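You operate a simulated robot arm through the tools that you are given. There is no shell and no other tool. Be economical: measure what you need, move in short steps, check, and stop when the job is done.

You are at the controls of a simulated two-armed robot. One attempt, no reset.

JOB
Thin the grey jar's slip with the cup marked 1.55, then stir it.
Fine: hold the jar while you stir it through; then fit its lid; cup and purple stirrer go back. Set down upright: what you pick out, purple stirrer.

The check looks at the end state, three seconds after you hand in, the way a careful person would. Anything else that was tipped, shoved, dropped, spilled or broken makes it a failure. A push-on lid holds only when it is set on centred and level and pressed home; a screw cap is set on level and turned clockwise until tight.

ROBOT AND FRAMES
Two 7-joint arms with two-finger grippers on one trunk, on a base that drives. Base frame: it is fixed to the floor where the robot stands at the start and does not move with it; the origin is under the middle of the robot, x ahead of it, y to its left, z up; the surface under the hand at the start is at about z = 0.85. Readings come in m, degrees, newtons and seconds.
The left shoulder is at the start at [0.028, 0.147, 1.233], the right one opposite. With the tool pointing down near the work surface each hand reaches from about 0.22 to 0.72 m from the robot's upright axis, wherever it stands, measured 20 degrees to its own side. Places, roughly: mouth of the grey jar [0.4, 0.1, 1]; purple cup [-1, 1.25, 1]. Payload 2.45 kg a hand.
Tool frame (each hand has its own): the origin (TCP) lies between the finger pads and is the grasp point; the fingertips stand 0.026 m ahead of it; z points along the fingers, y is the line along which they close. Largest opening 0.096 m; the body of the gripper starts 0.069 m behind the TCP.
Orientation is that of the tool frame in the base frame, as a unit quaternion [w, x, y, z]. With the fingers straight down and closing along the base's y, the tool's x points along the base's -x, its y along +y and its z along -z.

CONTROLS
- The arms move only by the tool play_rows. It takes "left_plan", "right_plan" or both (then of equal length, played together; a hand with none holds still); each is a list of rows, each a list of 7 numbers: the shift along the tool's x, y, z in m, then the turn, a rotation vector about the tool's x, y, z in degrees, then the gripper command, from -1 (fully open) to 1 (shut), values between in proportion. In form: [[dx, dy, dz, wx, wy, wz, grip], ...]. A call has 1 to 8 rows; each row is the pose to reach, as a shift and turn from the pose commanded when the call began, along the tool's axes at that moment. Rows are played at 5 a second. More than 0.05 m and 8.6 degrees between two rows, or a gripper value outside its range, and nothing of the call is played. A pose out of reach is approached as far as the arm can. The call stops where the force on the tool passes 50 N (or 10 N more than at its start, if that is more) or the arm is blocked; 0.2 s more then pass. Each finger halts on what it meets, pressing with about 36 N; the grip force reading is that of the motor and also rises with nothing between the fingers. The clock runs only during rows and for 0.2 s after the last one: add rows that repeat a pose to give the fingers time. The reply holds the time, the measured pose of the TCP, the force on the tool along the base axes, the opening and the grip force, in the units named above and with some noise, with the torque about the TCP (base axes, N m) and any sound that the robot's microphone picked up, and new pictures: "pictures" is both (left out), scene, wrist or none (wrist: the cameras of the hands that moved).
- Cameras (640 x 400 px; columns grow to the right, rows downward): "scene" is now at [0.0616, 0.0149, 1.7092]; the picture's right is [0.54, -0.84, -0.01], its down [-0.65, -0.42, -0.63] and it looks along [0.53, 0.35, -0.78] (base axes); focal length 264 px, centre (320, 200). "left" rides on the left gripper at [0.082, -0.003, -0.098] in its tool frame; the picture's right is [0.04, 1.00, 0.00], its down [-0.73, 0.03, -0.68] and it looks along [-0.68, 0.03, 0.73] (tool axes); focal length 256 px, centre (320, 200). "right" rides on the right gripper at [0.082, 0.003, -0.098] in its tool frame; the picture's right is [-0.04, 1.00, 0.00], its down [-0.73, -0.03, -0.68] and it looks along [-0.68, -0.03, 0.73] (tool axes); focal length 256 px, centre (320, 200). There is no depth. A picture from a camera that has moved, and an enlarged one, comes with that camera's place and axes in the base frame and with its lens. The place of the scene camera against the robot may be out by one fixed shift of up to 0.012 m in any direction.
- move_column(by): slides the trunk up (or, below 0, down) by that many m; the arms and the scene camera ride with it, the base frame stays. It gives what a move gives, with no picture.
- base_move(legs): drives the robot by 1 to 6 legs, each [ahead, left, turn to the left] in m, m and degrees, along the robot's own axes; the way and the turn of a leg run together, so that a leg with both is an arc; at most 1.5 m and 180 degrees a leg. The arms and the cameras ride along, it lands a little off, and it stops where it bumps. It gives what a move gives, and a new picture of the scene camera.
- aim_head(pan, tilt): turns the head with the scene camera to pan (to the left, within 120 degrees either way) and tilt (down, from -29 to 69), counted from straight ahead of the robot. It gives what a move gives, and a new picture of the scene camera.
- inspect(camera, box): a new picture of the part [left, top, right, bottom] of that camera's present view, enlarged. It takes no simulated time.
- hand_in(): hands the job in; it is judged then, once.

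Work in short steps. Places have to be worked out from the pictures, the camera data and where the tool is seen: move nearer, look again, correct. Check each grasp and each placing, and mend what went wrong. You have 120 turns and 260 pictures in all, those below and enlarged ones among them. Open the grippers and draw the arms clear of the work before you hand the job in, unless the task says otherwise; then end with one line.

The tools are called after "Request:" as name(argument=value, ...) on one line, values as JSON. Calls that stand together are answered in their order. play_rows: Moves the arms, as the interface text tells. Its arguments: {"type":"object","properties":{"left_plan":{"type":"array"},"right_plan":{"type":"array"},"pictures":{"type":"string","enum":["both","scene","wrist","none"]}},"required":[]} The other tools are called the same way: move_column (by) slides the trunk up or down; base_move (legs) drives the base; aim_head (pan, tilt) turns the head that bears the scene camera; inspect (camera, box) takes an enlarged picture of a part of a camera's view; hand_in () hands the job in.

At the start:

```text
time: 0.0
left_position: [0.3679, 0.4159, 1.3159]
left_ee_rot: [-0.001, 0.001, 1.0, 0.005]
left_contact_force: [-0.8, -0.7, -0.2]
left_wrist_torque: [0.0, 0.0, 0.02]
left_opening: 0.0959
left_grip_force: 0.1
right_position: [0.3826, -0.0133, 1.3464]
right_ee_rot: [-0.002, 0.0, 1.0, 0.005]
right_contact_force: [0.5, -0.4, 0.3]
right_wrist_torque: [0.01, -0.04, 0.0]
right_opening: 0.096
right_grip_force: 0.0
trunk travel left (down, up): [-0.4, 0.167]
robot x, y, heading: [-0.0013, -0.0036, -0.0]
head pan, tilt: [33.0, 51.0]
```

scene: 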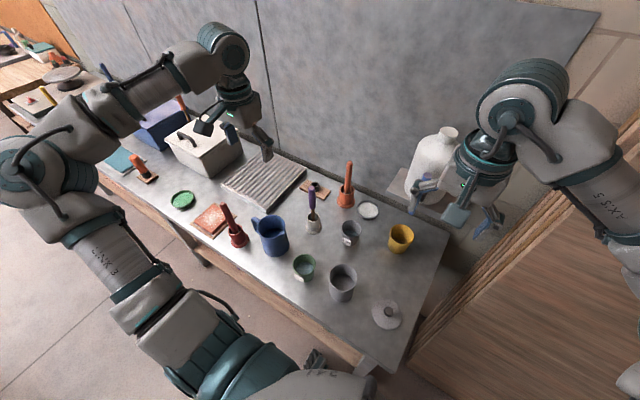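
right: 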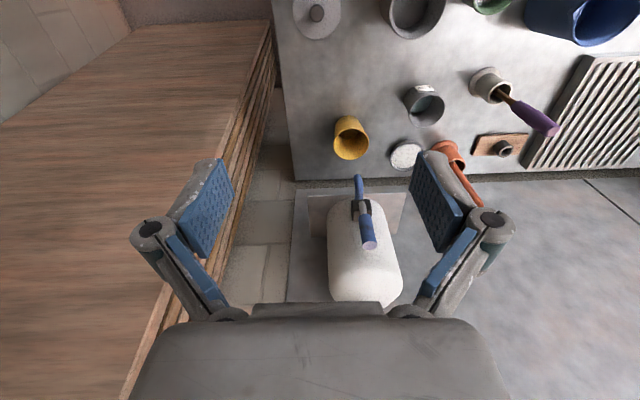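
left: 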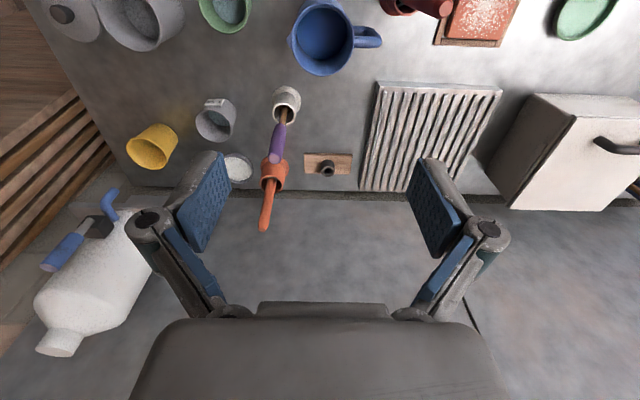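

The start pictures show a crowded bench with several cups. I'll enlarge it to find the jar, the markings, the lid and the stirrer.

Request:
inspect(camera="scene", box=[260, 170, 440, 340])

Request:
inspect(camera="right", box=[280, 0, 600, 200])

Request:
inspect(camera="left", box=[40, 0, 360, 200])

Request:
inspect(camera="scene", box=[0, 0, 200, 125])

```text
2.35 times, centred on (350, 255) of scene
camera zoom: at [0.0616, 0.0149, 1.7092], right [0.54, -0.84, -0.01], down [-0.65, -0.42, -0.63], along [0.53, 0.35, -0.78], focal length 620 px, centre (249, 71)
```

zoom: 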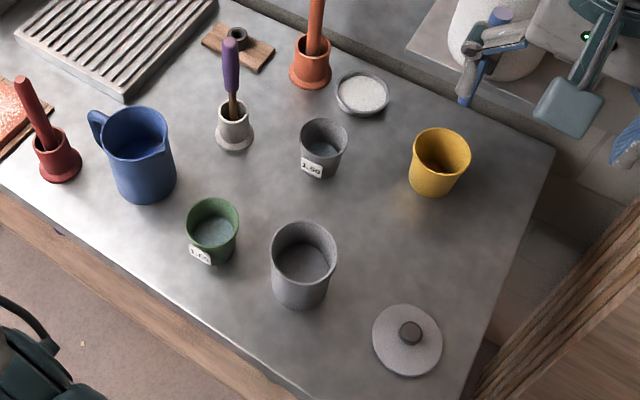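

```text
2.00 times, centred on (440, 100) of right
camera zoom: at [0.3019, -0.0102, 1.4456], right [0.04, 1.0, 0.01], down [0.73, -0.04, 0.68], along [0.68, -0.02, -0.74], focal length 512 px, centre (80, 400)
```

zoom: 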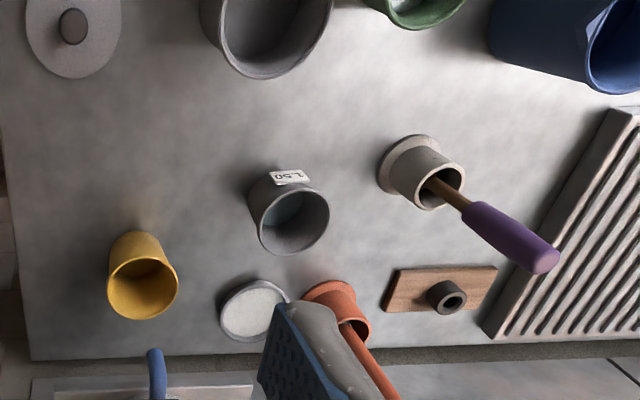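

```text
2.00 times, centred on (200, 100) of left
camera zoom: at [0.286, 0.4112, 1.4146], right [-0.04, 1.0, 0.01], down [0.73, 0.02, 0.68], along [0.68, 0.04, -0.73], focal length 512 px, centre (560, 400)
```

zoom: 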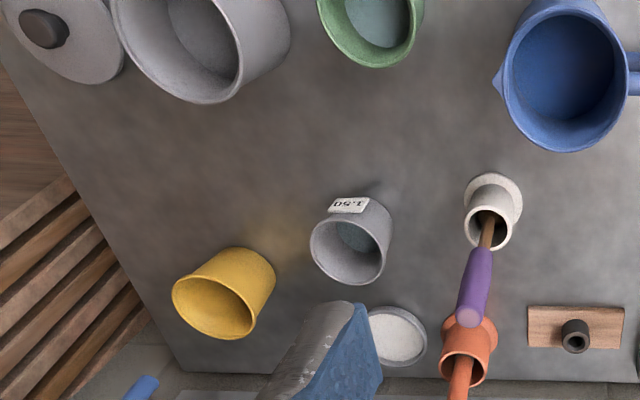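

```text
3.20 times, centred on (100, 62) of scene
camera zoom: at [0.0616, 0.0149, 1.7092], right [0.54, -0.84, -0.01], down [-0.65, -0.42, -0.63], along [0.53, 0.35, -0.78], focal length 843 px, centre (1024, 640)
```

zoom: 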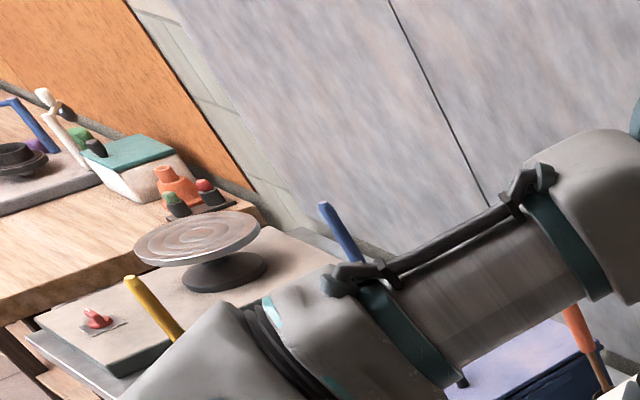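

The grey cup reads 1.50. I'll zoom in on the green cup's label and the rest.

Request:
inspect(camera="scene", box=[285, 245, 335, 290])

Request:
inspect(camera="scene", box=[330, 210, 380, 255])

Request:
aim_head(pan=118, tilt=30)

```text
8.89 times, centred on (310, 268) of scene
camera zoom: at [0.0616, 0.0149, 1.7092], right [0.54, -0.84, -0.01], down [-0.65, -0.42, -0.63], along [0.53, 0.35, -0.78], focal length 2342 px, centre (409, -400)
```

zoom: 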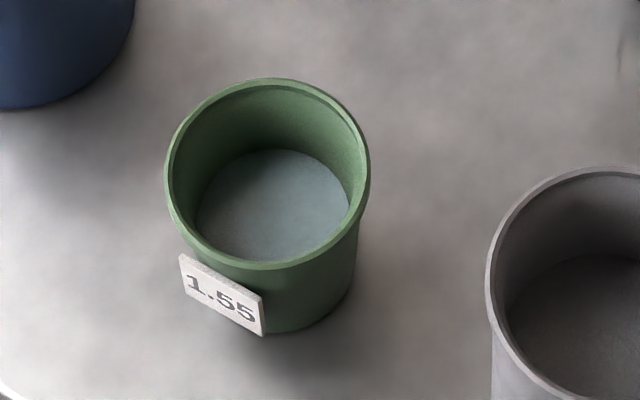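

```text
8.89 times, centred on (355, 232) of scene
camera zoom: at [0.0616, 0.0149, 1.7092], right [0.54, -0.84, -0.01], down [-0.65, -0.42, -0.63], along [0.53, 0.35, -0.78], focal length 2342 px, centre (9, -89)
```

zoom: 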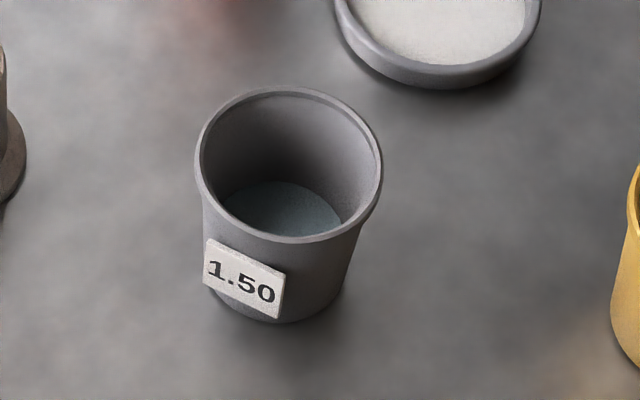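

```text
time: 1.6
left_position: [0.3637, 0.4269, 1.3135]
left_ee_rot: [0.0, 0.0, 1.0, 0.001]
left_contact_force: [0.0, 0.3, -0.5]
left_wrist_torque: [-0.01, 0.01, -0.03]
left_opening: 0.0958
left_grip_force: 0.1
right_position: [0.3802, -0.0012, 1.347]
right_ee_rot: [0.0, 0.001, 1.0, 0.0]
right_contact_force: [0.2, 0.5, -0.3]
right_wrist_torque: [-0.07, -0.01, -0.01]
right_opening: 0.0959
right_grip_force: 0.0
trunk travel left (down, up): [-0.4, 0.167]
robot x, y, heading: [0.0012, -0.0003, 0.1]
head pan, tilt: [118.0, 30.0]
camera scene: at [-0.0447, 0.0797, 1.7395], right [0.88, 0.47, -0.01], down [0.23, -0.45, -0.86], along [-0.41, 0.76, -0.5], focal length 264 px, centre (320, 200)
```

scene: 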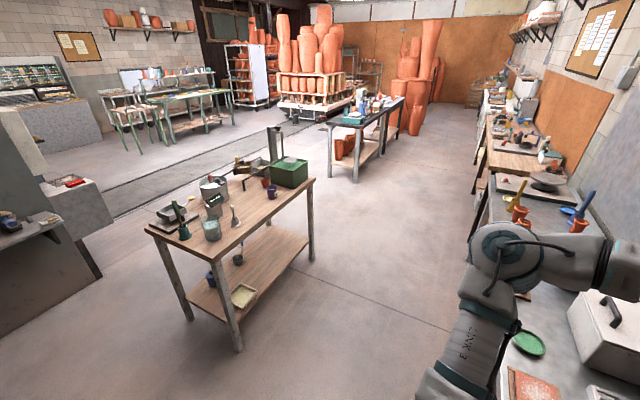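

The green cup on this bench is 1.55. I'll check the purple cup on the side table in case it carries a mark as well.

Request:
inspect(camera="scene", box=[140, 120, 320, 250])

Request:
inspect(camera="scene", box=[240, 170, 300, 210])

Request:
aim_head(pan=0, tilt=60)

```text
3.08 times, centred on (230, 185) of scene
camera zoom: at [-0.0447, 0.0797, 1.7395], right [0.88, 0.47, -0.01], down [0.23, -0.45, -0.86], along [-0.41, 0.76, -0.5], focal length 811 px, centre (597, 246)
```

zoom: 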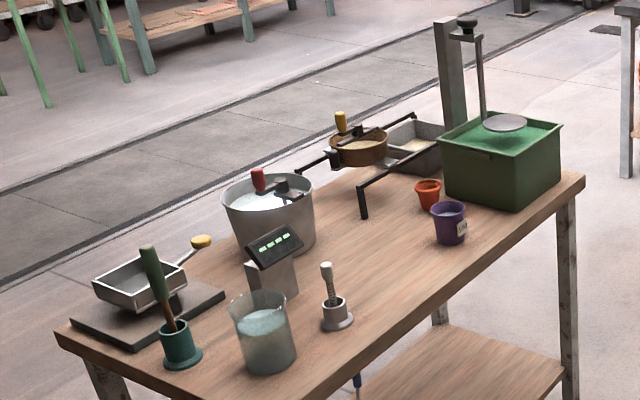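

```text
10.00 times, centred on (270, 190) of scene
camera zoom: at [-0.0447, 0.0797, 1.7395], right [0.88, 0.47, -0.01], down [0.23, -0.45, -0.86], along [-0.41, 0.76, -0.5], focal length 2635 px, centre (820, 300)
```

zoom: 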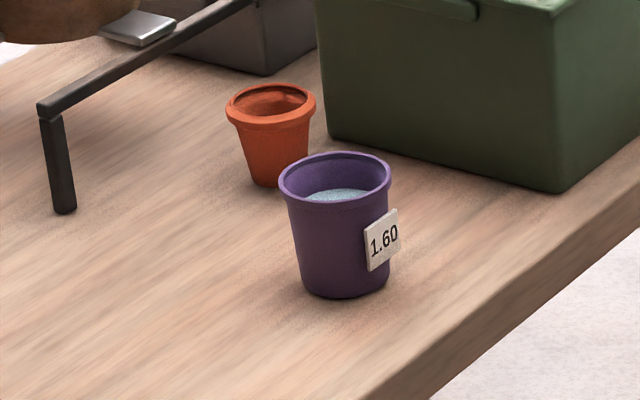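

```text
time: 3.6
left_position: [0.365, 0.4233, 1.3141]
left_ee_rot: [0.0, 0.001, 1.0, 0.002]
left_contact_force: [-0.6, -0.2, -0.6]
left_wrist_torque: [0.01, -0.03, -0.02]
left_opening: 0.096
left_grip_force: 0.0
right_position: [0.3819, -0.0055, 1.3492]
right_ee_rot: [0.0, 0.001, 1.0, 0.001]
right_contact_force: [0.0, -1.0, 0.5]
right_wrist_torque: [0.02, 0.03, 0.04]
right_opening: 0.0959
right_grip_force: 0.0
trunk travel left (down, up): [-0.4, 0.167]
robot x, y, heading: [-0.0021, -0.004, -0.0]
head pan, tilt: [0.0, 60.0]
camera scene: at [0.0644, -0.0076, 1.6977], right [0.0, -1.0, 0.0], down [-0.87, 0.0, -0.5], along [0.5, 0.0, -0.87], focal length 264 px, centre (320, 200)
```

scene: 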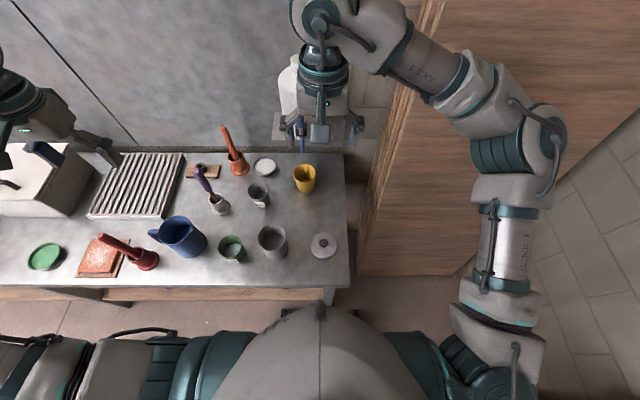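

The purple one is 1.60, so the green cup on this bench (1.55, around x 0.34, y 0.26) is the right one. I'll back the base off a little so that the hands can come in at a slant.

Request:
base_move(legs=[[-0.15, 0, 0]])

```text
time: 4.9
left_position: [0.2201, 0.4298, 1.3109]
left_ee_rot: [0.001, -0.001, 1.0, -0.001]
left_contact_force: [-0.8, -0.5, -0.9]
left_wrist_torque: [0.06, 0.0, 0.0]
left_opening: 0.096
left_grip_force: 0.1
right_position: [0.234, 0.0033, 1.3473]
right_ee_rot: [-0.001, 0.001, 1.0, 0.0]
right_contact_force: [-0.3, -0.8, -0.2]
right_wrist_torque: [0.0, -0.03, 0.04]
right_opening: 0.0958
right_grip_force: 0.0
trunk travel left (down, up): [-0.4, 0.167]
robot x, y, heading: [-0.1499, -0.0024, -0.0]
head pan, tilt: [0.0, 60.0]
camera scene: at [-0.0809, -0.0073, 1.6974], right [0.0, -1.0, 0.0], down [-0.87, 0.0, -0.49], along [0.49, 0.0, -0.87], focal length 264 px, centre (320, 200)
```

scene: 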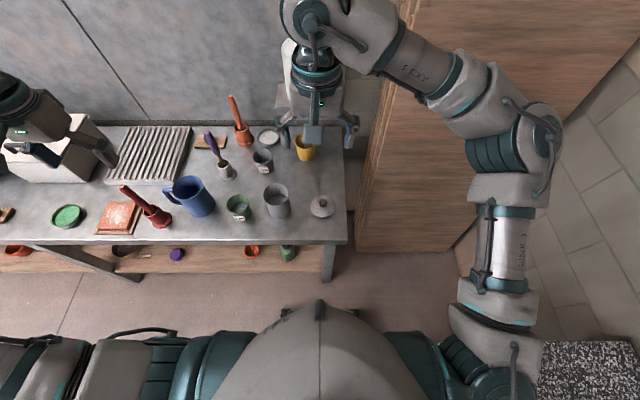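

The base is back 0.15 m. Next the left hand pitches up to about 30° below level and comes down in front of the cup to look.

Request:
play_rows(left_plan=[[0.0, -0.02, 0.03, 0, -7.5, 0, -1], [0.0, -0.04, 0.06, 0, -15, 0, -1], [0.0, -0.06, 0.09, 0, -22.5, 0, -1], [0.0, -0.08, 0.12, 0, -30, 0, -1], [0.0, -0.1, 0.15, 0, -37.5, 0, -1], [0.0, -0.12, 0.18, 0, -45, 0, -1], [0.0, -0.14, 0.205, 0, -52.5, 0, -1], [0.0, -0.16, 0.23, 0, -60, 0, -1]])

```text
time: 6.7
left_position: [0.3072, 0.2897, 1.069]
left_ee_rot: [0.501, 0.0, 0.865, 0.0]
left_contact_force: [-0.2, -0.1, 0.2]
left_wrist_torque: [-0.01, -0.01, 0.02]
left_opening: 0.0957
left_grip_force: 0.0
left hand out of reach, approached as far as the arm can: row 5, 6, 7, 8
right_position: [0.2301, -0.0003, 1.3475]
right_ee_rot: [0.001, 0.001, 1.0, 0.0]
right_contact_force: [-0.1, -1.2, -1.2]
right_wrist_torque: [0.01, 0.01, 0.01]
right_opening: 0.096
right_grip_force: 0.0
trunk travel left (down, up): [-0.4, 0.167]
robot x, y, heading: [-0.151, -0.0036, 0.2]
head pan, tilt: [0.0, 60.0]
camera scene: at [-0.0816, -0.0127, 1.6974], right [0.0, -1.0, 0.0], down [-0.87, 0.0, -0.5], along [0.5, 0.0, -0.87], focal length 264 px, centre (320, 200)
camera left: at [0.181, 0.2863, 1.0477], right [-0.02, 1.0, -0.04], down [-0.22, 0.03, 0.97], along [0.97, 0.03, 0.22], focal length 256 px, centre (320, 200)
```

scene: 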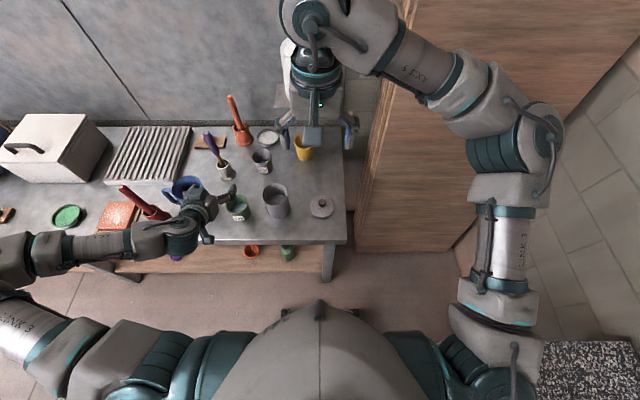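
left: 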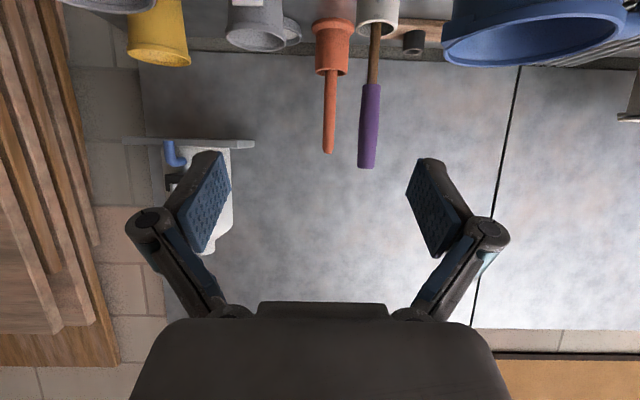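

The camera hangs under the hand in this pose and the arm is a bit cramped (rows 5–8 fell short). I'll back the base off a little more and raise the hand, so that I can test the pouring roll with an empty hand.

Request:
base_move(legs=[[-0.12, 0, 0]])

Request:
play_rows(left_plan=[[-0.01, 0, 0, -4, 0, 6.93, -1], [-0.02, 0, 0, -8, 0, 13.9, -1], [-0.03, 0, 0, -12, 0, 20.8, -1], [-0.04, 0, 0, -16, 0, 27.7, -1], [-0.05, 0, 0, -20, 0, 34.6, -1], [-0.06, 0, 0, -24, 0, 41.6, -1], [-0.07, 0, 0, -28, 0, 48.5, -1], [-0.08, 0, 0, -32, 0, 55.4, -1]], pictures="none")

Request:
play_rows(left_plan=[[0, 0, 0, -4, 0, 6.93, -1], [0, 0, 0, -8, 0, 13.9, -1], [0, 0, 0, -12, 0, 20.8, -1], [0, 0, 0, -16, 0, 27.7, -1], [0, 0, 0, -20, 0, 34.6, -1], [0, 0, 0, -24, 0, 41.6, -1], [0, 0, 0, -28, 0, 48.5, -1], [0, 0, 0, -32, 0, 55.4, -1]])

```text
time: 8.0
left_position: [0.1884, 0.2997, 1.0661]
left_ee_rot: [0.501, -0.002, 0.866, -0.003]
left_contact_force: [-0.9, 1.5, 0.8]
left_wrist_torque: [-0.03, 0.0, -0.04]
left_opening: 0.0958
left_grip_force: 0.2
right_position: [0.111, 0.0098, 1.3472]
right_ee_rot: [0.001, 0.0, 1.0, -0.003]
right_contact_force: [-0.5, 0.1, -0.1]
right_wrist_torque: [-0.03, 0.01, 0.01]
right_opening: 0.0961
right_grip_force: 0.0
trunk travel left (down, up): [-0.4, 0.167]
robot x, y, heading: [-0.2654, 0.0023, 0.2]
head pan, tilt: [0.0, 60.0]
camera scene: at [-0.1988, 0.0029, 1.6974], right [0.0, -1.0, 0.01], down [-0.87, 0.0, -0.5], along [0.5, -0.01, -0.87], focal length 264 px, centre (320, 200)
```

scene: 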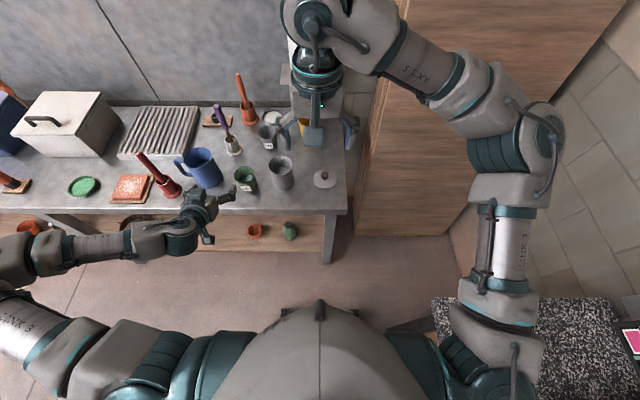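

```text
time: 9.8
left_position: [0.2249, 0.2962, 1.1408]
left_ee_rot: [0.425, 0.263, 0.733, 0.461]
left_contact_force: [0.0, 0.5, 0.7]
left_wrist_torque: [0.05, 0.01, -0.02]
left_opening: 0.0959
left_grip_force: 0.0
right_position: [0.1067, 0.0054, 1.3502]
right_ee_rot: [0.002, 0.0, 1.0, -0.002]
right_contact_force: [0.2, 0.0, -1.2]
right_wrist_torque: [0.0, -0.01, -0.05]
right_opening: 0.096
right_grip_force: 0.2
trunk travel left (down, up): [-0.4, 0.167]
robot x, y, heading: [-0.2687, 0.0023, -0.1]
head pan, tilt: [0.0, 60.0]
```

```text
time: 11.6
left_position: [0.2579, 0.3139, 1.155]
left_ee_rot: [0.22, 0.449, 0.38, 0.778]
left_contact_force: [-0.1, 0.4, -0.4]
left_wrist_torque: [0.02, 0.01, 0.02]
left_opening: 0.0961
left_grip_force: 0.0
left hand out of reach, approached as far as the arm can: row 5, 6, 7, 8
right_position: [0.1066, 0.0046, 1.3501]
right_ee_rot: [0.003, -0.001, 1.0, -0.001]
right_contact_force: [0.6, 0.4, 0.7]
right_wrist_torque: [0.01, -0.01, 0.0]
right_opening: 0.096
right_grip_force: 0.0
trunk travel left (down, up): [-0.4, 0.167]
robot x, y, heading: [-0.2689, -0.0022, -0.3]
head pan, tilt: [0.0, 60.0]
camera scene: at [-0.2009, -0.0052, 1.6976], right [0.0, -1.0, 0.0], down [-0.87, 0.0, -0.5], along [0.5, 0.0, -0.87], focal length 264 px, centre (320, 200)
camera left: at [0.1317, 0.3319, 1.1664], right [-0.02, -0.59, 0.81], down [-0.22, -0.79, -0.58], along [0.98, -0.19, -0.11], focal length 256 px, centre (320, 200)
```

scene: 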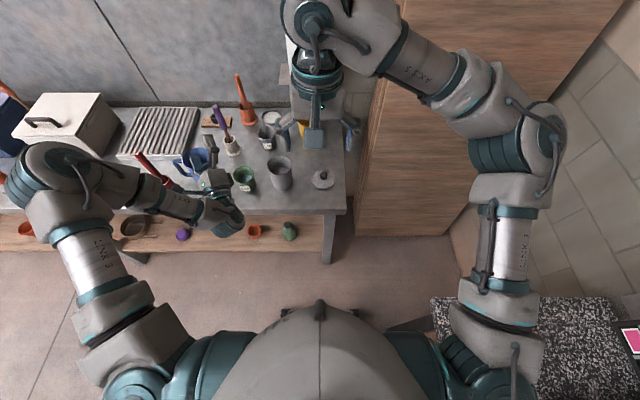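
left: 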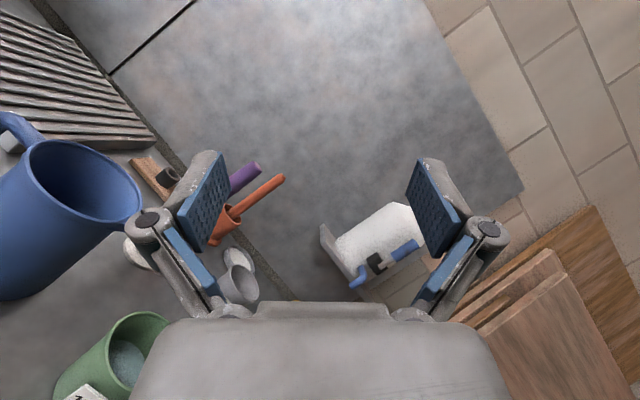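

The roll reaches orientation fully, so the pour is feasible with the left hand. I'll undo the roll and zoom in on the cup, jar and lid from here for stereo against the first views.

Request:
play_rows(left_plan=[[0, 0, 0, 4, 0, -6.93, -1], [0, 0, 0, 8, 0, -13.9, -1], [0, 0, 0, 12, 0, -20.8, -1], [0, 0, 0, 16, 0, -27.7, -1], [0, 0, 0, 20, 0, -34.6, -1], [0, 0, 0, 24, 0, -41.6, -1], [0, 0, 0, 28, 0, -48.5, -1], [0, 0, 0, 32, 0, -55.4, -1]], pictures="none")

Request:
play_rows(left_plan=[[0, 0, 0, 4, 0, -6.93, -1], [0, 0, 0, 8, 0, -13.9, -1], [0, 0, 0, 12, 0, -20.8, -1], [0, 0, 0, 16, 0, -27.7, -1], [0, 0, 0, 20, 0, -34.6, -1], [0, 0, 0, 24, 0, -41.6, -1], [0, 0, 0, 28, 0, -48.5, -1], [0, 0, 0, 32, 0, -55.4, -1]], pictures="wrist")

Request:
inspect(camera="scene", box=[200, 90, 360, 220])

```text
time: 13.4
left_position: [0.2562, 0.3139, 1.1556]
left_ee_rot: [0.427, 0.262, 0.734, 0.458]
left_contact_force: [-0.1, 0.3, 0.2]
left_wrist_torque: [-0.01, 0.02, -0.02]
left_opening: 0.0958
left_grip_force: 0.2
right_position: [0.1061, 0.0048, 1.3503]
right_ee_rot: [0.003, 0.0, 1.0, -0.002]
right_contact_force: [0.2, -0.6, -0.6]
right_wrist_torque: [0.0, 0.0, 0.0]
right_opening: 0.096
right_grip_force: 0.0
trunk travel left (down, up): [-0.4, 0.167]
robot x, y, heading: [-0.2643, -0.0041, -0.2]
head pan, tilt: [0.0, 60.0]
```

```text
time: 15.2
left_position: [0.2567, 0.313, 1.1551]
left_ee_rot: [0.503, -0.002, 0.864, -0.002]
left_contact_force: [0.1, -0.2, -0.7]
left_wrist_torque: [0.01, 0.04, 0.01]
left_opening: 0.0958
left_grip_force: 0.0
right_position: [0.1061, 0.0036, 1.3499]
right_ee_rot: [0.004, 0.0, 1.0, -0.002]
right_contact_force: [0.8, -0.1, -0.7]
right_wrist_torque: [0.0, 0.0, 0.02]
right_opening: 0.0961
right_grip_force: 0.0
trunk travel left (down, up): [-0.4, 0.167]
robot x, y, heading: [-0.2641, -0.0005, -0.1]
head pan, tilt: [0.0, 60.0]
camera left: at [0.1306, 0.3089, 1.1332], right [-0.02, 1.0, -0.04], down [-0.23, 0.03, 0.97], along [0.97, 0.03, 0.23], focal length 256 px, centre (320, 200)
```

left: 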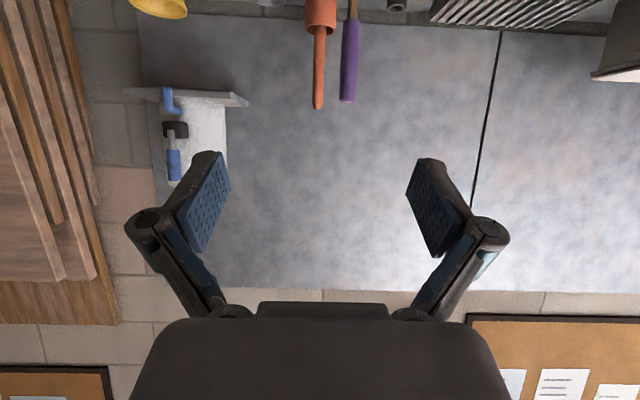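

```text
3.08 times, centred on (280, 155) of scene
camera zoom: at [-0.2027, -0.0031, 1.6976], right [0.0, -1.0, 0.0], down [-0.87, 0.0, -0.5], along [0.5, 0.0, -0.87], focal length 811 px, centre (443, 338)
```

zoom: 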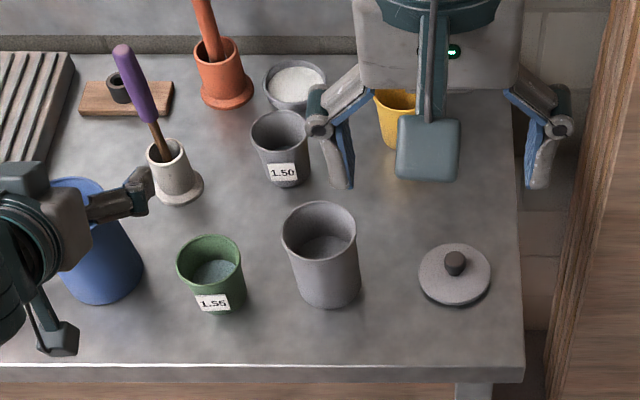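

Stereo puts the green cup's rim at about (0.340, 0.261, 0.94), the jar's rim at (0.362, 0.135, 0.965), about 0.085 wide, and the lid at (0.362, -0.018). I'm lowering the left hand in front of the cup.

Request:
play_rows(left_plan=[[0.033, -0.011, 0.019, 0, 0, 0, -1], [0.066, -0.022, 0.038, 0, 0, 0, -1], [0.099, -0.033, 0.057, 0, 0, 0, -1], [0.132, -0.044, 0.076, 0, 0, 0, -1], [0.1645, -0.052, 0.09, 0, 0, 0, -1]])

Request:
inspect(camera="scene", box=[160, 130, 320, 230])

```text
time: 16.4
left_position: [0.2554, 0.2614, 0.9687]
left_ee_rot: [0.503, -0.001, 0.864, 0.0]
left_contact_force: [1.1, 0.1, -0.1]
left_wrist_torque: [0.02, -0.01, -0.03]
left_opening: 0.096
left_grip_force: 0.1
right_position: [0.1087, 0.0022, 1.3507]
right_ee_rot: [0.002, 0.0, 1.0, -0.001]
right_contact_force: [-0.1, 0.9, 0.4]
right_wrist_torque: [0.06, 0.0, -0.01]
right_opening: 0.0959
right_grip_force: 0.0
trunk travel left (down, up): [-0.4, 0.167]
robot x, y, heading: [-0.2641, 0.0022, -0.0]
head pan, tilt: [0.0, 60.0]
camera scene: at [-0.1997, -0.0056, 1.6975], right [0.0, -1.0, 0.0], down [-0.87, 0.0, -0.5], along [0.5, 0.0, -0.87], focal length 264 px, centre (320, 200)
camera left: at [0.1294, 0.2564, 0.9468], right [-0.02, 1.0, -0.04], down [-0.23, 0.03, 0.97], along [0.97, 0.03, 0.23], focal length 256 px, centre (320, 200)
```

scene: 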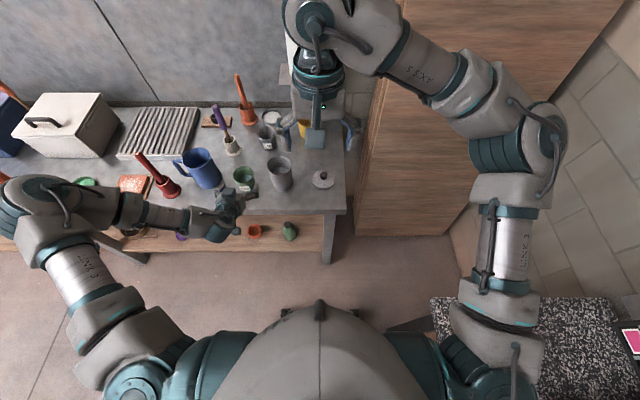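
left: 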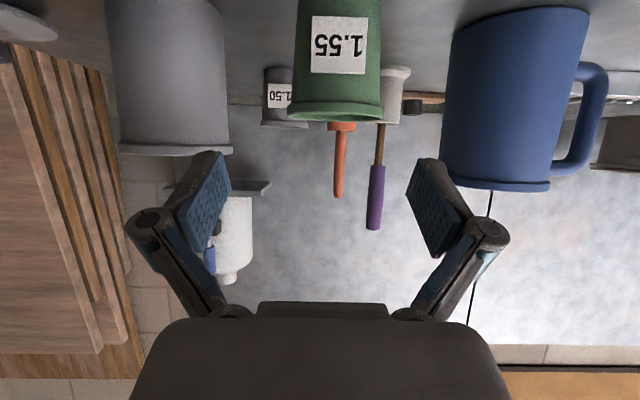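

```text
4.00 times, centred on (240, 180) of scene
camera zoom: at [-0.1997, -0.0056, 1.6975], right [0.0, -1.0, 0.0], down [-0.87, 0.0, -0.5], along [0.5, 0.0, -0.87], focal length 1054 px, centre (640, 280)
```

zoom: 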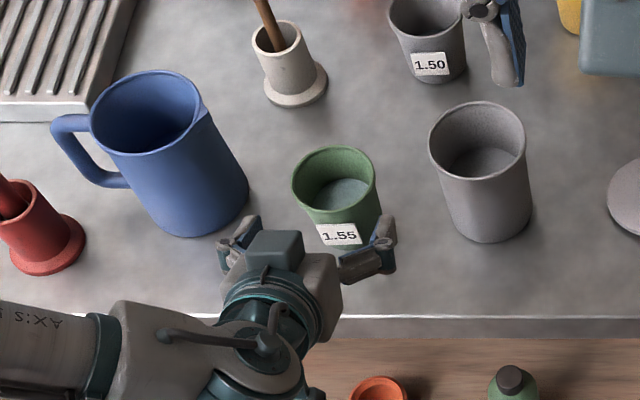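

The wrist view suggests the cup is about 0.012 m to the left of the hand's axis. I'll check closely in that camera before closing in.

Request:
inspect(camera="left", box=[200, 0, 440, 150])

```text
2.67 times, centred on (320, 75) of left
camera zoom: at [0.1294, 0.2564, 0.9468], right [-0.02, 1.0, -0.04], down [-0.23, 0.03, 0.97], along [0.97, 0.03, 0.23], focal length 683 px, centre (320, 533)
```

zoom: 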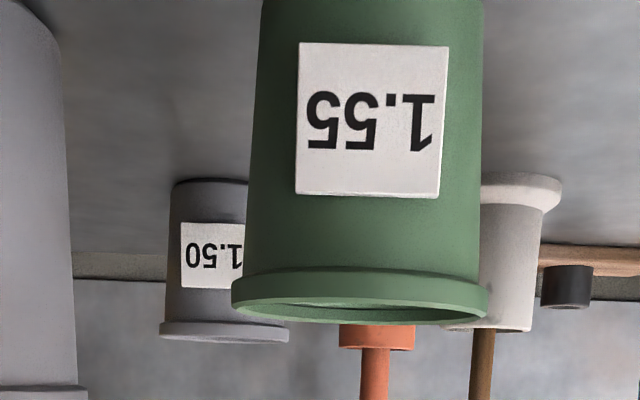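

It's offset +0.0125 m in y. I'll shift left and advance partway, fingers open, then recheck.

Request:
play_rows(left_plan=[[0.01, 0.0125, 0.0, 0, 0, 0, -1], [0.015, 0.0125, 0.035, 0, 0, 0, -1], [0.02, 0.0125, 0.065, 0, 0, 0, -1]])

Request:
inspect(camera="scene", box=[200, 140, 300, 220])

```text
time: 17.2
left_position: [0.297, 0.2797, 0.9354]
left_ee_rot: [0.502, -0.002, 0.865, 0.001]
left_contact_force: [-0.6, 0.8, -0.3]
left_wrist_torque: [-0.02, 0.01, -0.01]
left_opening: 0.0958
left_grip_force: 0.0
left hand out of reach, approached as far as the arm can: row 3
right_position: [0.1062, 0.0006, 1.3506]
right_ee_rot: [0.003, 0.0, 1.0, 0.0]
right_contact_force: [0.3, 0.3, 0.2]
right_wrist_torque: [-0.01, -0.02, -0.01]
right_opening: 0.0958
right_grip_force: 0.1
trunk travel left (down, up): [-0.4, 0.167]
robot x, y, heading: [-0.2686, 0.0022, -0.3]
head pan, tilt: [0.0, 60.0]
camera scene: at [-0.2, -0.0077, 1.6975], right [0.0, -1.0, 0.0], down [-0.87, 0.0, -0.5], along [0.5, 0.0, -0.87], focal length 264 px, centre (320, 200)
camera left: at [0.1711, 0.275, 0.9137], right [-0.02, 1.0, -0.04], down [-0.23, 0.03, 0.97], along [0.97, 0.03, 0.23], focal length 256 px, centre (320, 200)
```

scene: 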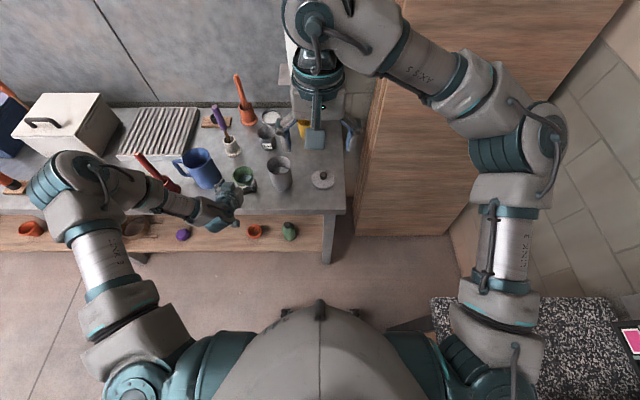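
left: 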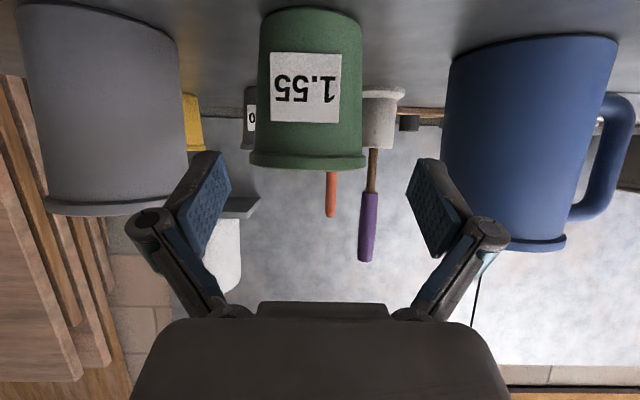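

```text
5.00 times, centred on (250, 180) of scene
camera zoom: at [-0.2, -0.0077, 1.6975], right [0.0, -1.0, 0.0], down [-0.87, 0.0, -0.5], along [0.5, 0.0, -0.87], focal length 1318 px, centre (670, 300)
```

zoom: 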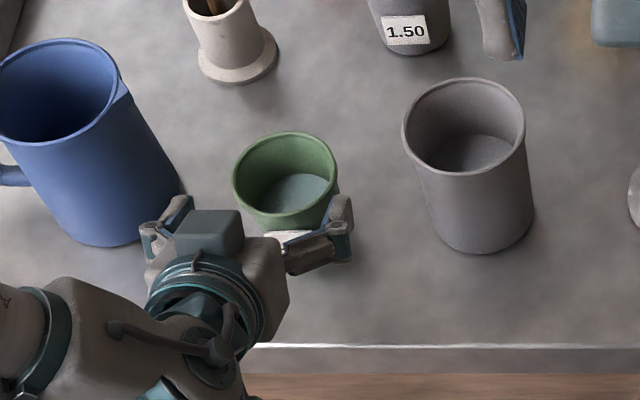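

The hand overshot to y = 0.280 because the arm is at its low-reach limit. I'll lift it and lower the trunk 0.15 m to gain comfort, then re-centre.

Request:
play_rows(left_plan=[[-0.02, -0.002, -0.045, 0, 0, 0, -1], [-0.06, -0.004, -0.06, 0, 0, 0, -1], [-0.1, -0.006, -0.075, 0, 0, 0, -1], [-0.13, -0.0065, -0.09, 0, 0, 0, -1]], pictures="none")

Request:
move_column(by=-0.15)

Request:
inspect(camera="left", box=[0, 0, 640, 400])

```text
time: 18.2
left_position: [0.2825, 0.2705, 1.0964]
left_ee_rot: [0.503, 0.0, 0.864, 0.0]
left_contact_force: [0.1, 0.7, -0.1]
left_wrist_torque: [0.03, -0.02, 0.04]
left_opening: 0.0959
left_grip_force: 0.1
right_position: [0.1057, -0.0008, 1.3517]
right_ee_rot: [0.004, 0.0, 1.0, 0.002]
right_contact_force: [0.0, 0.1, -0.7]
right_wrist_torque: [0.03, -0.01, -0.01]
right_opening: 0.0961
right_grip_force: 0.2
trunk travel left (down, up): [-0.4, 0.167]
robot x, y, heading: [-0.2649, -0.0036, -0.1]
head pan, tilt: [0.0, 60.0]
```

```text
time: 19.9
left_position: [0.2807, 0.2727, 0.9418]
left_ee_rot: [0.504, 0.0, 0.864, 0.0]
left_contact_force: [-0.3, 0.2, 0.2]
left_wrist_torque: [0.0, -0.02, 0.02]
left_opening: 0.0961
left_grip_force: 0.1
right_position: [0.1058, 0.0017, 1.1999]
right_ee_rot: [0.004, 0.0, 1.0, 0.0]
right_contact_force: [0.5, -0.9, -0.4]
right_wrist_torque: [0.04, -0.01, 0.01]
right_opening: 0.096
right_grip_force: 0.0
trunk travel left (down, up): [-0.25, 0.317]
robot x, y, heading: [-0.2636, -0.001, 0.3]
head pan, tilt: [0.0, 60.0]
```

```text
1.00 times, centred on (320, 200) of left (not enlarged: the box is as wide or as high as the picture)
camera zoom: at [0.1556, 0.2689, 0.9208], right [-0.02, 1.0, -0.04], down [-0.23, 0.03, 0.97], along [0.97, 0.03, 0.23], focal length 256 px, centre (320, 200)
```

zoom: 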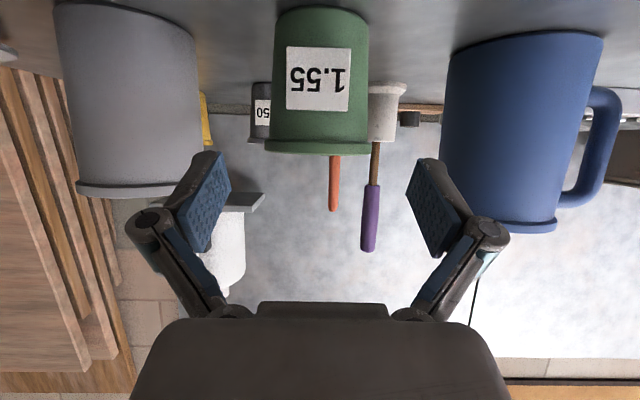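

The cup is now centred (rim at columns 265–371). Advancing to the grasp at about z 0.893, fingers still open.

Request:
play_rows(left_plan=[[0.006, 0, 0.025, 0, 0, 0, -1], [0.011, 0, 0.05, 0, 0, 0, -1], [0.0155, 0, 0.071, 0, 0, 0, -1]])

Request:
inspect(camera="scene", box=[180, 100, 340, 220])

```text
time: 20.7
left_position: [0.3371, 0.2739, 0.8924]
left_ee_rot: [0.502, 0.0, 0.865, -0.001]
left_contact_force: [0.1, -0.1, 0.4]
left_wrist_torque: [0.0, 0.01, 0.02]
left_opening: 0.0958
left_grip_force: 0.0
right_position: [0.1054, 0.0045, 1.2004]
right_ee_rot: [0.004, 0.0, 1.0, -0.001]
right_contact_force: [0.2, 0.0, 0.2]
right_wrist_torque: [0.04, 0.02, 0.03]
right_opening: 0.0959
right_grip_force: 0.1
trunk travel left (down, up): [-0.25, 0.317]
robot x, y, heading: [-0.2665, -0.0034, 0.2]
head pan, tilt: [0.0, 60.0]
camera scene: at [-0.1324, -0.0046, 1.546], right [0.0, -1.0, 0.0], down [-0.87, 0.0, -0.5], along [0.5, 0.0, -0.87], focal length 264 px, centre (320, 200)
camera left: at [0.2111, 0.2699, 0.8709], right [-0.02, 1.0, -0.04], down [-0.23, 0.03, 0.97], along [0.97, 0.03, 0.23], focal length 256 px, centre (320, 200)
```

scene: 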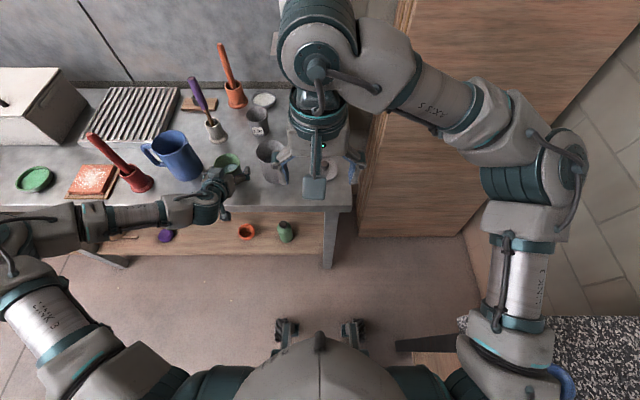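
left: 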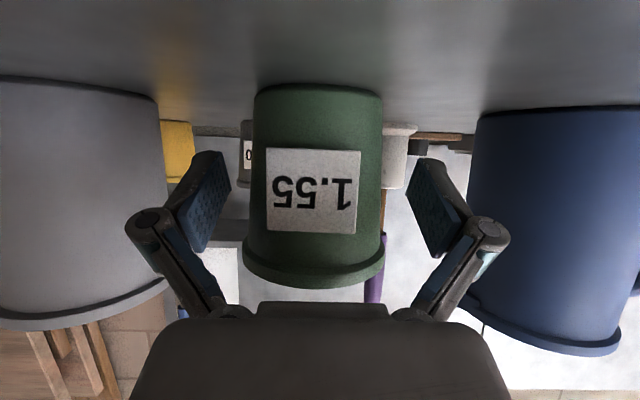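

```text
3.33 times, centred on (260, 160) of scene
camera zoom: at [-0.1324, -0.0046, 1.546], right [0.0, -1.0, 0.0], down [-0.87, 0.0, -0.5], along [0.5, 0.0, -0.87], focal length 878 px, centre (520, 333)
```

zoom: 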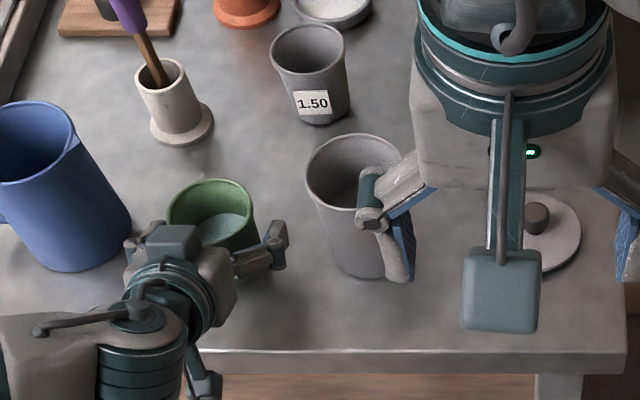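

The cup sits between the fingers, nearly centred. Closing.

Request:
play_rows(left_plan=[[0, -0.001, 0, 0, 0, 0, -0.4], [0, -0.002, 0, 0, 0, 0, 0.2], [0, -0.002, 0, 0, 0, 0, 0.6], [0, -0.002, 0, 0, 0, 0, 0.6]], pictures="wrist")

```text
time: 21.7
left_position: [0.3362, 0.2726, 0.8939]
left_ee_rot: [0.504, -0.001, 0.864, 0.0]
left_contact_force: [0.9, 1.9, 5.1]
left_wrist_torque: [0.24, -0.08, -0.03]
left_opening: 0.0636
left_grip_force: 35.8
right_position: [0.1064, 0.0036, 1.1999]
right_ee_rot: [0.004, 0.0, 1.0, 0.0]
right_contact_force: [0.5, 0.8, -0.3]
right_wrist_torque: [-0.01, 0.0, 0.01]
right_opening: 0.096
right_grip_force: 0.0
trunk travel left (down, up): [-0.25, 0.317]
robot x, y, heading: [-0.2712, 0.0022, -0.2]
head pan, tilt: [0.0, 60.0]
camera left: at [0.2105, 0.2676, 0.8712], right [-0.02, 1.0, -0.04], down [-0.23, 0.03, 0.97], along [0.97, 0.03, 0.23], focal length 256 px, centre (320, 200)
```

left: 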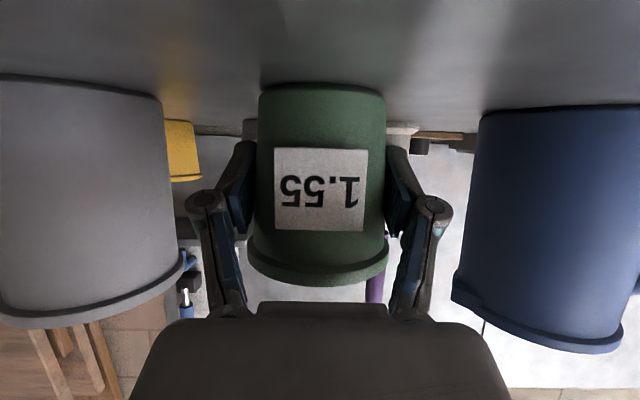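

A firm grip at 0.064 m opening. Lifting straight up 0.16 m.

Request:
play_rows(left_plan=[[-0.0087, 0, -0.005, 0, 0, 0, 0.6], [-0.03, 0, -0.0175, 0, 0, 0, 0.6], [-0.06, 0, -0.035, 0, 0, 0, 0.6], [-0.09, 0, -0.052, 0, 0, 0, 0.6], [-0.12, 0, -0.069, 0, 0, 0, 0.6], [-0.1386, 0, -0.08, 0, 0, 0, 0.6], [-0.1386, 0, -0.08, 0, 0, 0, 0.6]])

Request:
inspect(camera="scene", box=[180, 100, 340, 220])

```text
time: 23.3
left_position: [0.3358, 0.2718, 1.0525]
left_ee_rot: [0.503, -0.002, 0.864, 0.0]
left_contact_force: [0.4, 0.1, -0.8]
left_wrist_torque: [-0.03, -0.01, 0.02]
left_opening: 0.064
left_grip_force: 36.1
right_position: [0.1072, 0.0052, 1.1996]
right_ee_rot: [0.003, 0.0, 1.0, -0.001]
right_contact_force: [0.5, 0.2, 0.0]
right_wrist_torque: [0.03, -0.04, -0.03]
right_opening: 0.0958
right_grip_force: 0.0
trunk travel left (down, up): [-0.25, 0.317]
robot x, y, heading: [-0.2658, -0.0002, -0.2]
head pan, tilt: [0.0, 60.0]
camera scene: at [-0.133, -0.0047, 1.5461], right [0.0, -1.0, 0.0], down [-0.87, 0.0, -0.5], along [0.5, 0.0, -0.87], focal length 264 px, centre (320, 200)
camera left: at [0.2092, 0.2679, 1.0309], right [-0.02, 1.0, -0.04], down [-0.23, 0.03, 0.97], along [0.97, 0.03, 0.23], focal length 256 px, centre (320, 200)
```

scene: 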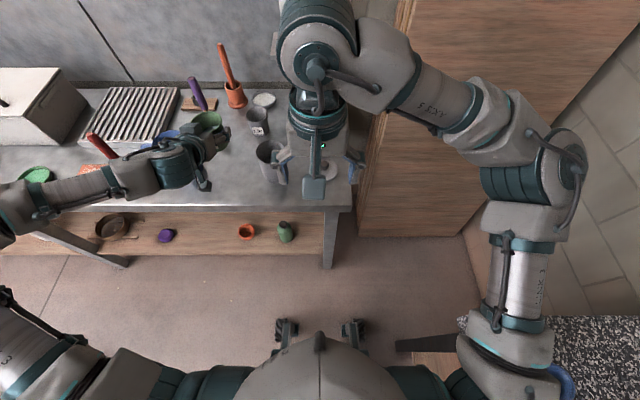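
left: 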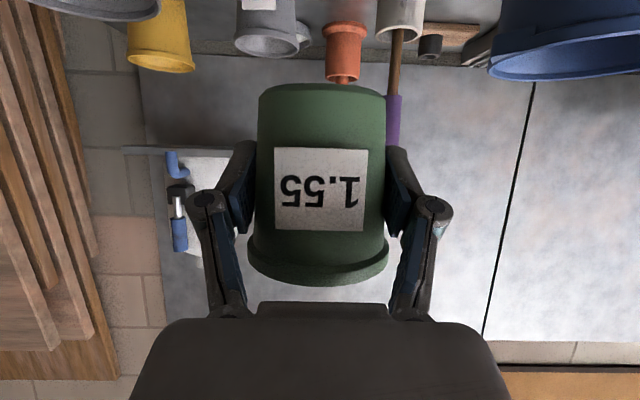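

```text
3.33 times, centred on (260, 160) of scene
camera zoom: at [-0.133, -0.0047, 1.5461], right [0.0, -1.0, 0.0], down [-0.87, 0.0, -0.5], along [0.5, 0.0, -0.87], focal length 878 px, centre (520, 333)
```

zoom: 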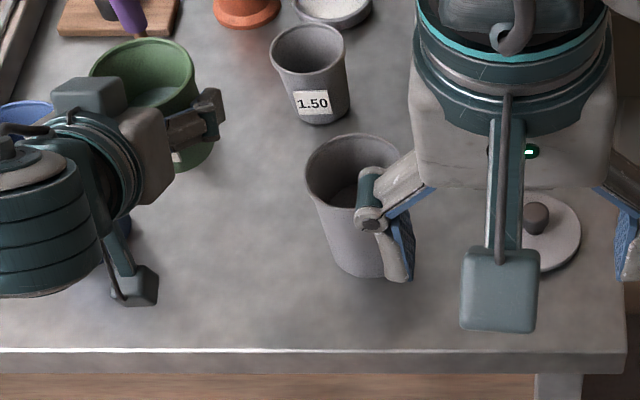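

The cup is lifted upright. The right hand's camera should see the jar from where it is, so I'll use it to check the jar's place.

Request:
inspect(camera="right", box=[240, 100, 560, 300])

```text
2.00 times, centred on (400, 200) of right
camera zoom: at [0.0243, 0.0075, 1.2982], right [0.04, 1.0, 0.0], down [0.73, -0.03, 0.68], along [0.68, -0.03, -0.73], focal length 512 px, centre (160, 200)
```

zoom: 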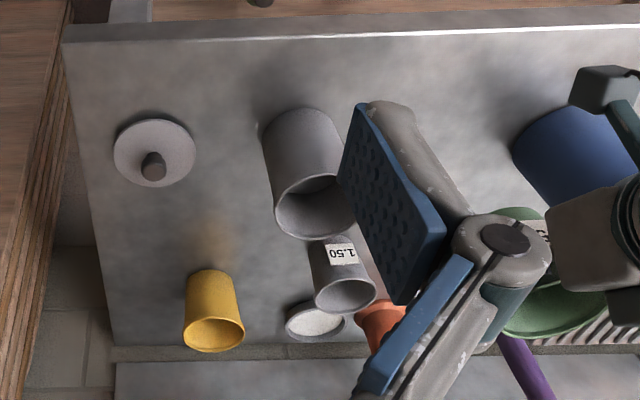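

The jar is at about (0.36, 0.14). I'm moving the right hand aside to clear the view, and bringing the cup level to just left of the jar, above its rim.

Request:
play_rows(left_plan=[[-0.004, -0.005, 0.003, 0, 0, 0, 0.6], [-0.008, -0.015, 0.006, 0, 0, 0, 0.6], [-0.012, -0.027, 0.01, 0, 0, 0, 0.6], [-0.016, -0.04, 0.014, 0, 0, 0, 0.6], [-0.0185, -0.048, 0.017, 0, 0, 0, 0.6], [-0.0185, -0.05, 0.017, 0, 0, 0, 0.6]], right_plan=[[0, -0.04, 0, 0, 0, 0, -1], [0, -0.08, 0, 0, 0, 0, -1], [0, -0.12, 0, 0, 0, 0, -1], [0, -0.16, 0, 0, 0, 0, -1], [0, -0.2, 0, 0, 0, 0, -1], [0, -0.24, 0, 0, 0, 0, -1]], pictures="scene")

Request:
inspect(camera="scene", box=[180, 100, 340, 220])

```text
time: 24.7
left_position: [0.3595, 0.2204, 1.0626]
left_ee_rot: [0.503, -0.001, 0.864, 0.001]
left_contact_force: [0.3, 0.1, -1.3]
left_wrist_torque: [0.02, 0.0, 0.03]
left_opening: 0.0638
left_grip_force: 35.9
right_position: [0.1081, -0.2387, 1.2013]
right_ee_rot: [0.003, -0.001, 1.0, 0.001]
right_contact_force: [-0.3, -0.3, -0.3]
right_wrist_torque: [0.02, -0.01, 0.01]
right_opening: 0.096
right_grip_force: 0.1
trunk travel left (down, up): [-0.25, 0.317]
robot x, y, heading: [-0.2658, 0.0002, 0.2]
head pan, tilt: [0.0, 60.0]
camera scene: at [-0.1349, -0.0106, 1.5463], right [0.0, -1.0, 0.0], down [-0.87, 0.0, -0.5], along [0.5, 0.0, -0.87], focal length 264 px, centre (320, 200)
```

scene: 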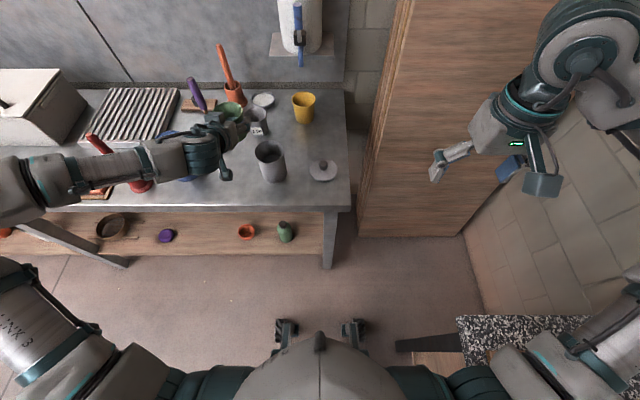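

```text
3.33 times, centred on (260, 160) of scene
camera zoom: at [-0.1349, -0.0106, 1.5463], right [0.0, -1.0, 0.0], down [-0.87, 0.0, -0.5], along [0.5, 0.0, -0.87], focal length 878 px, centre (520, 333)
```

zoom: 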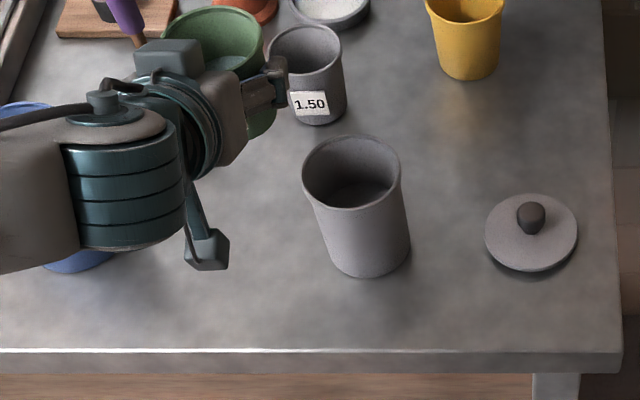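

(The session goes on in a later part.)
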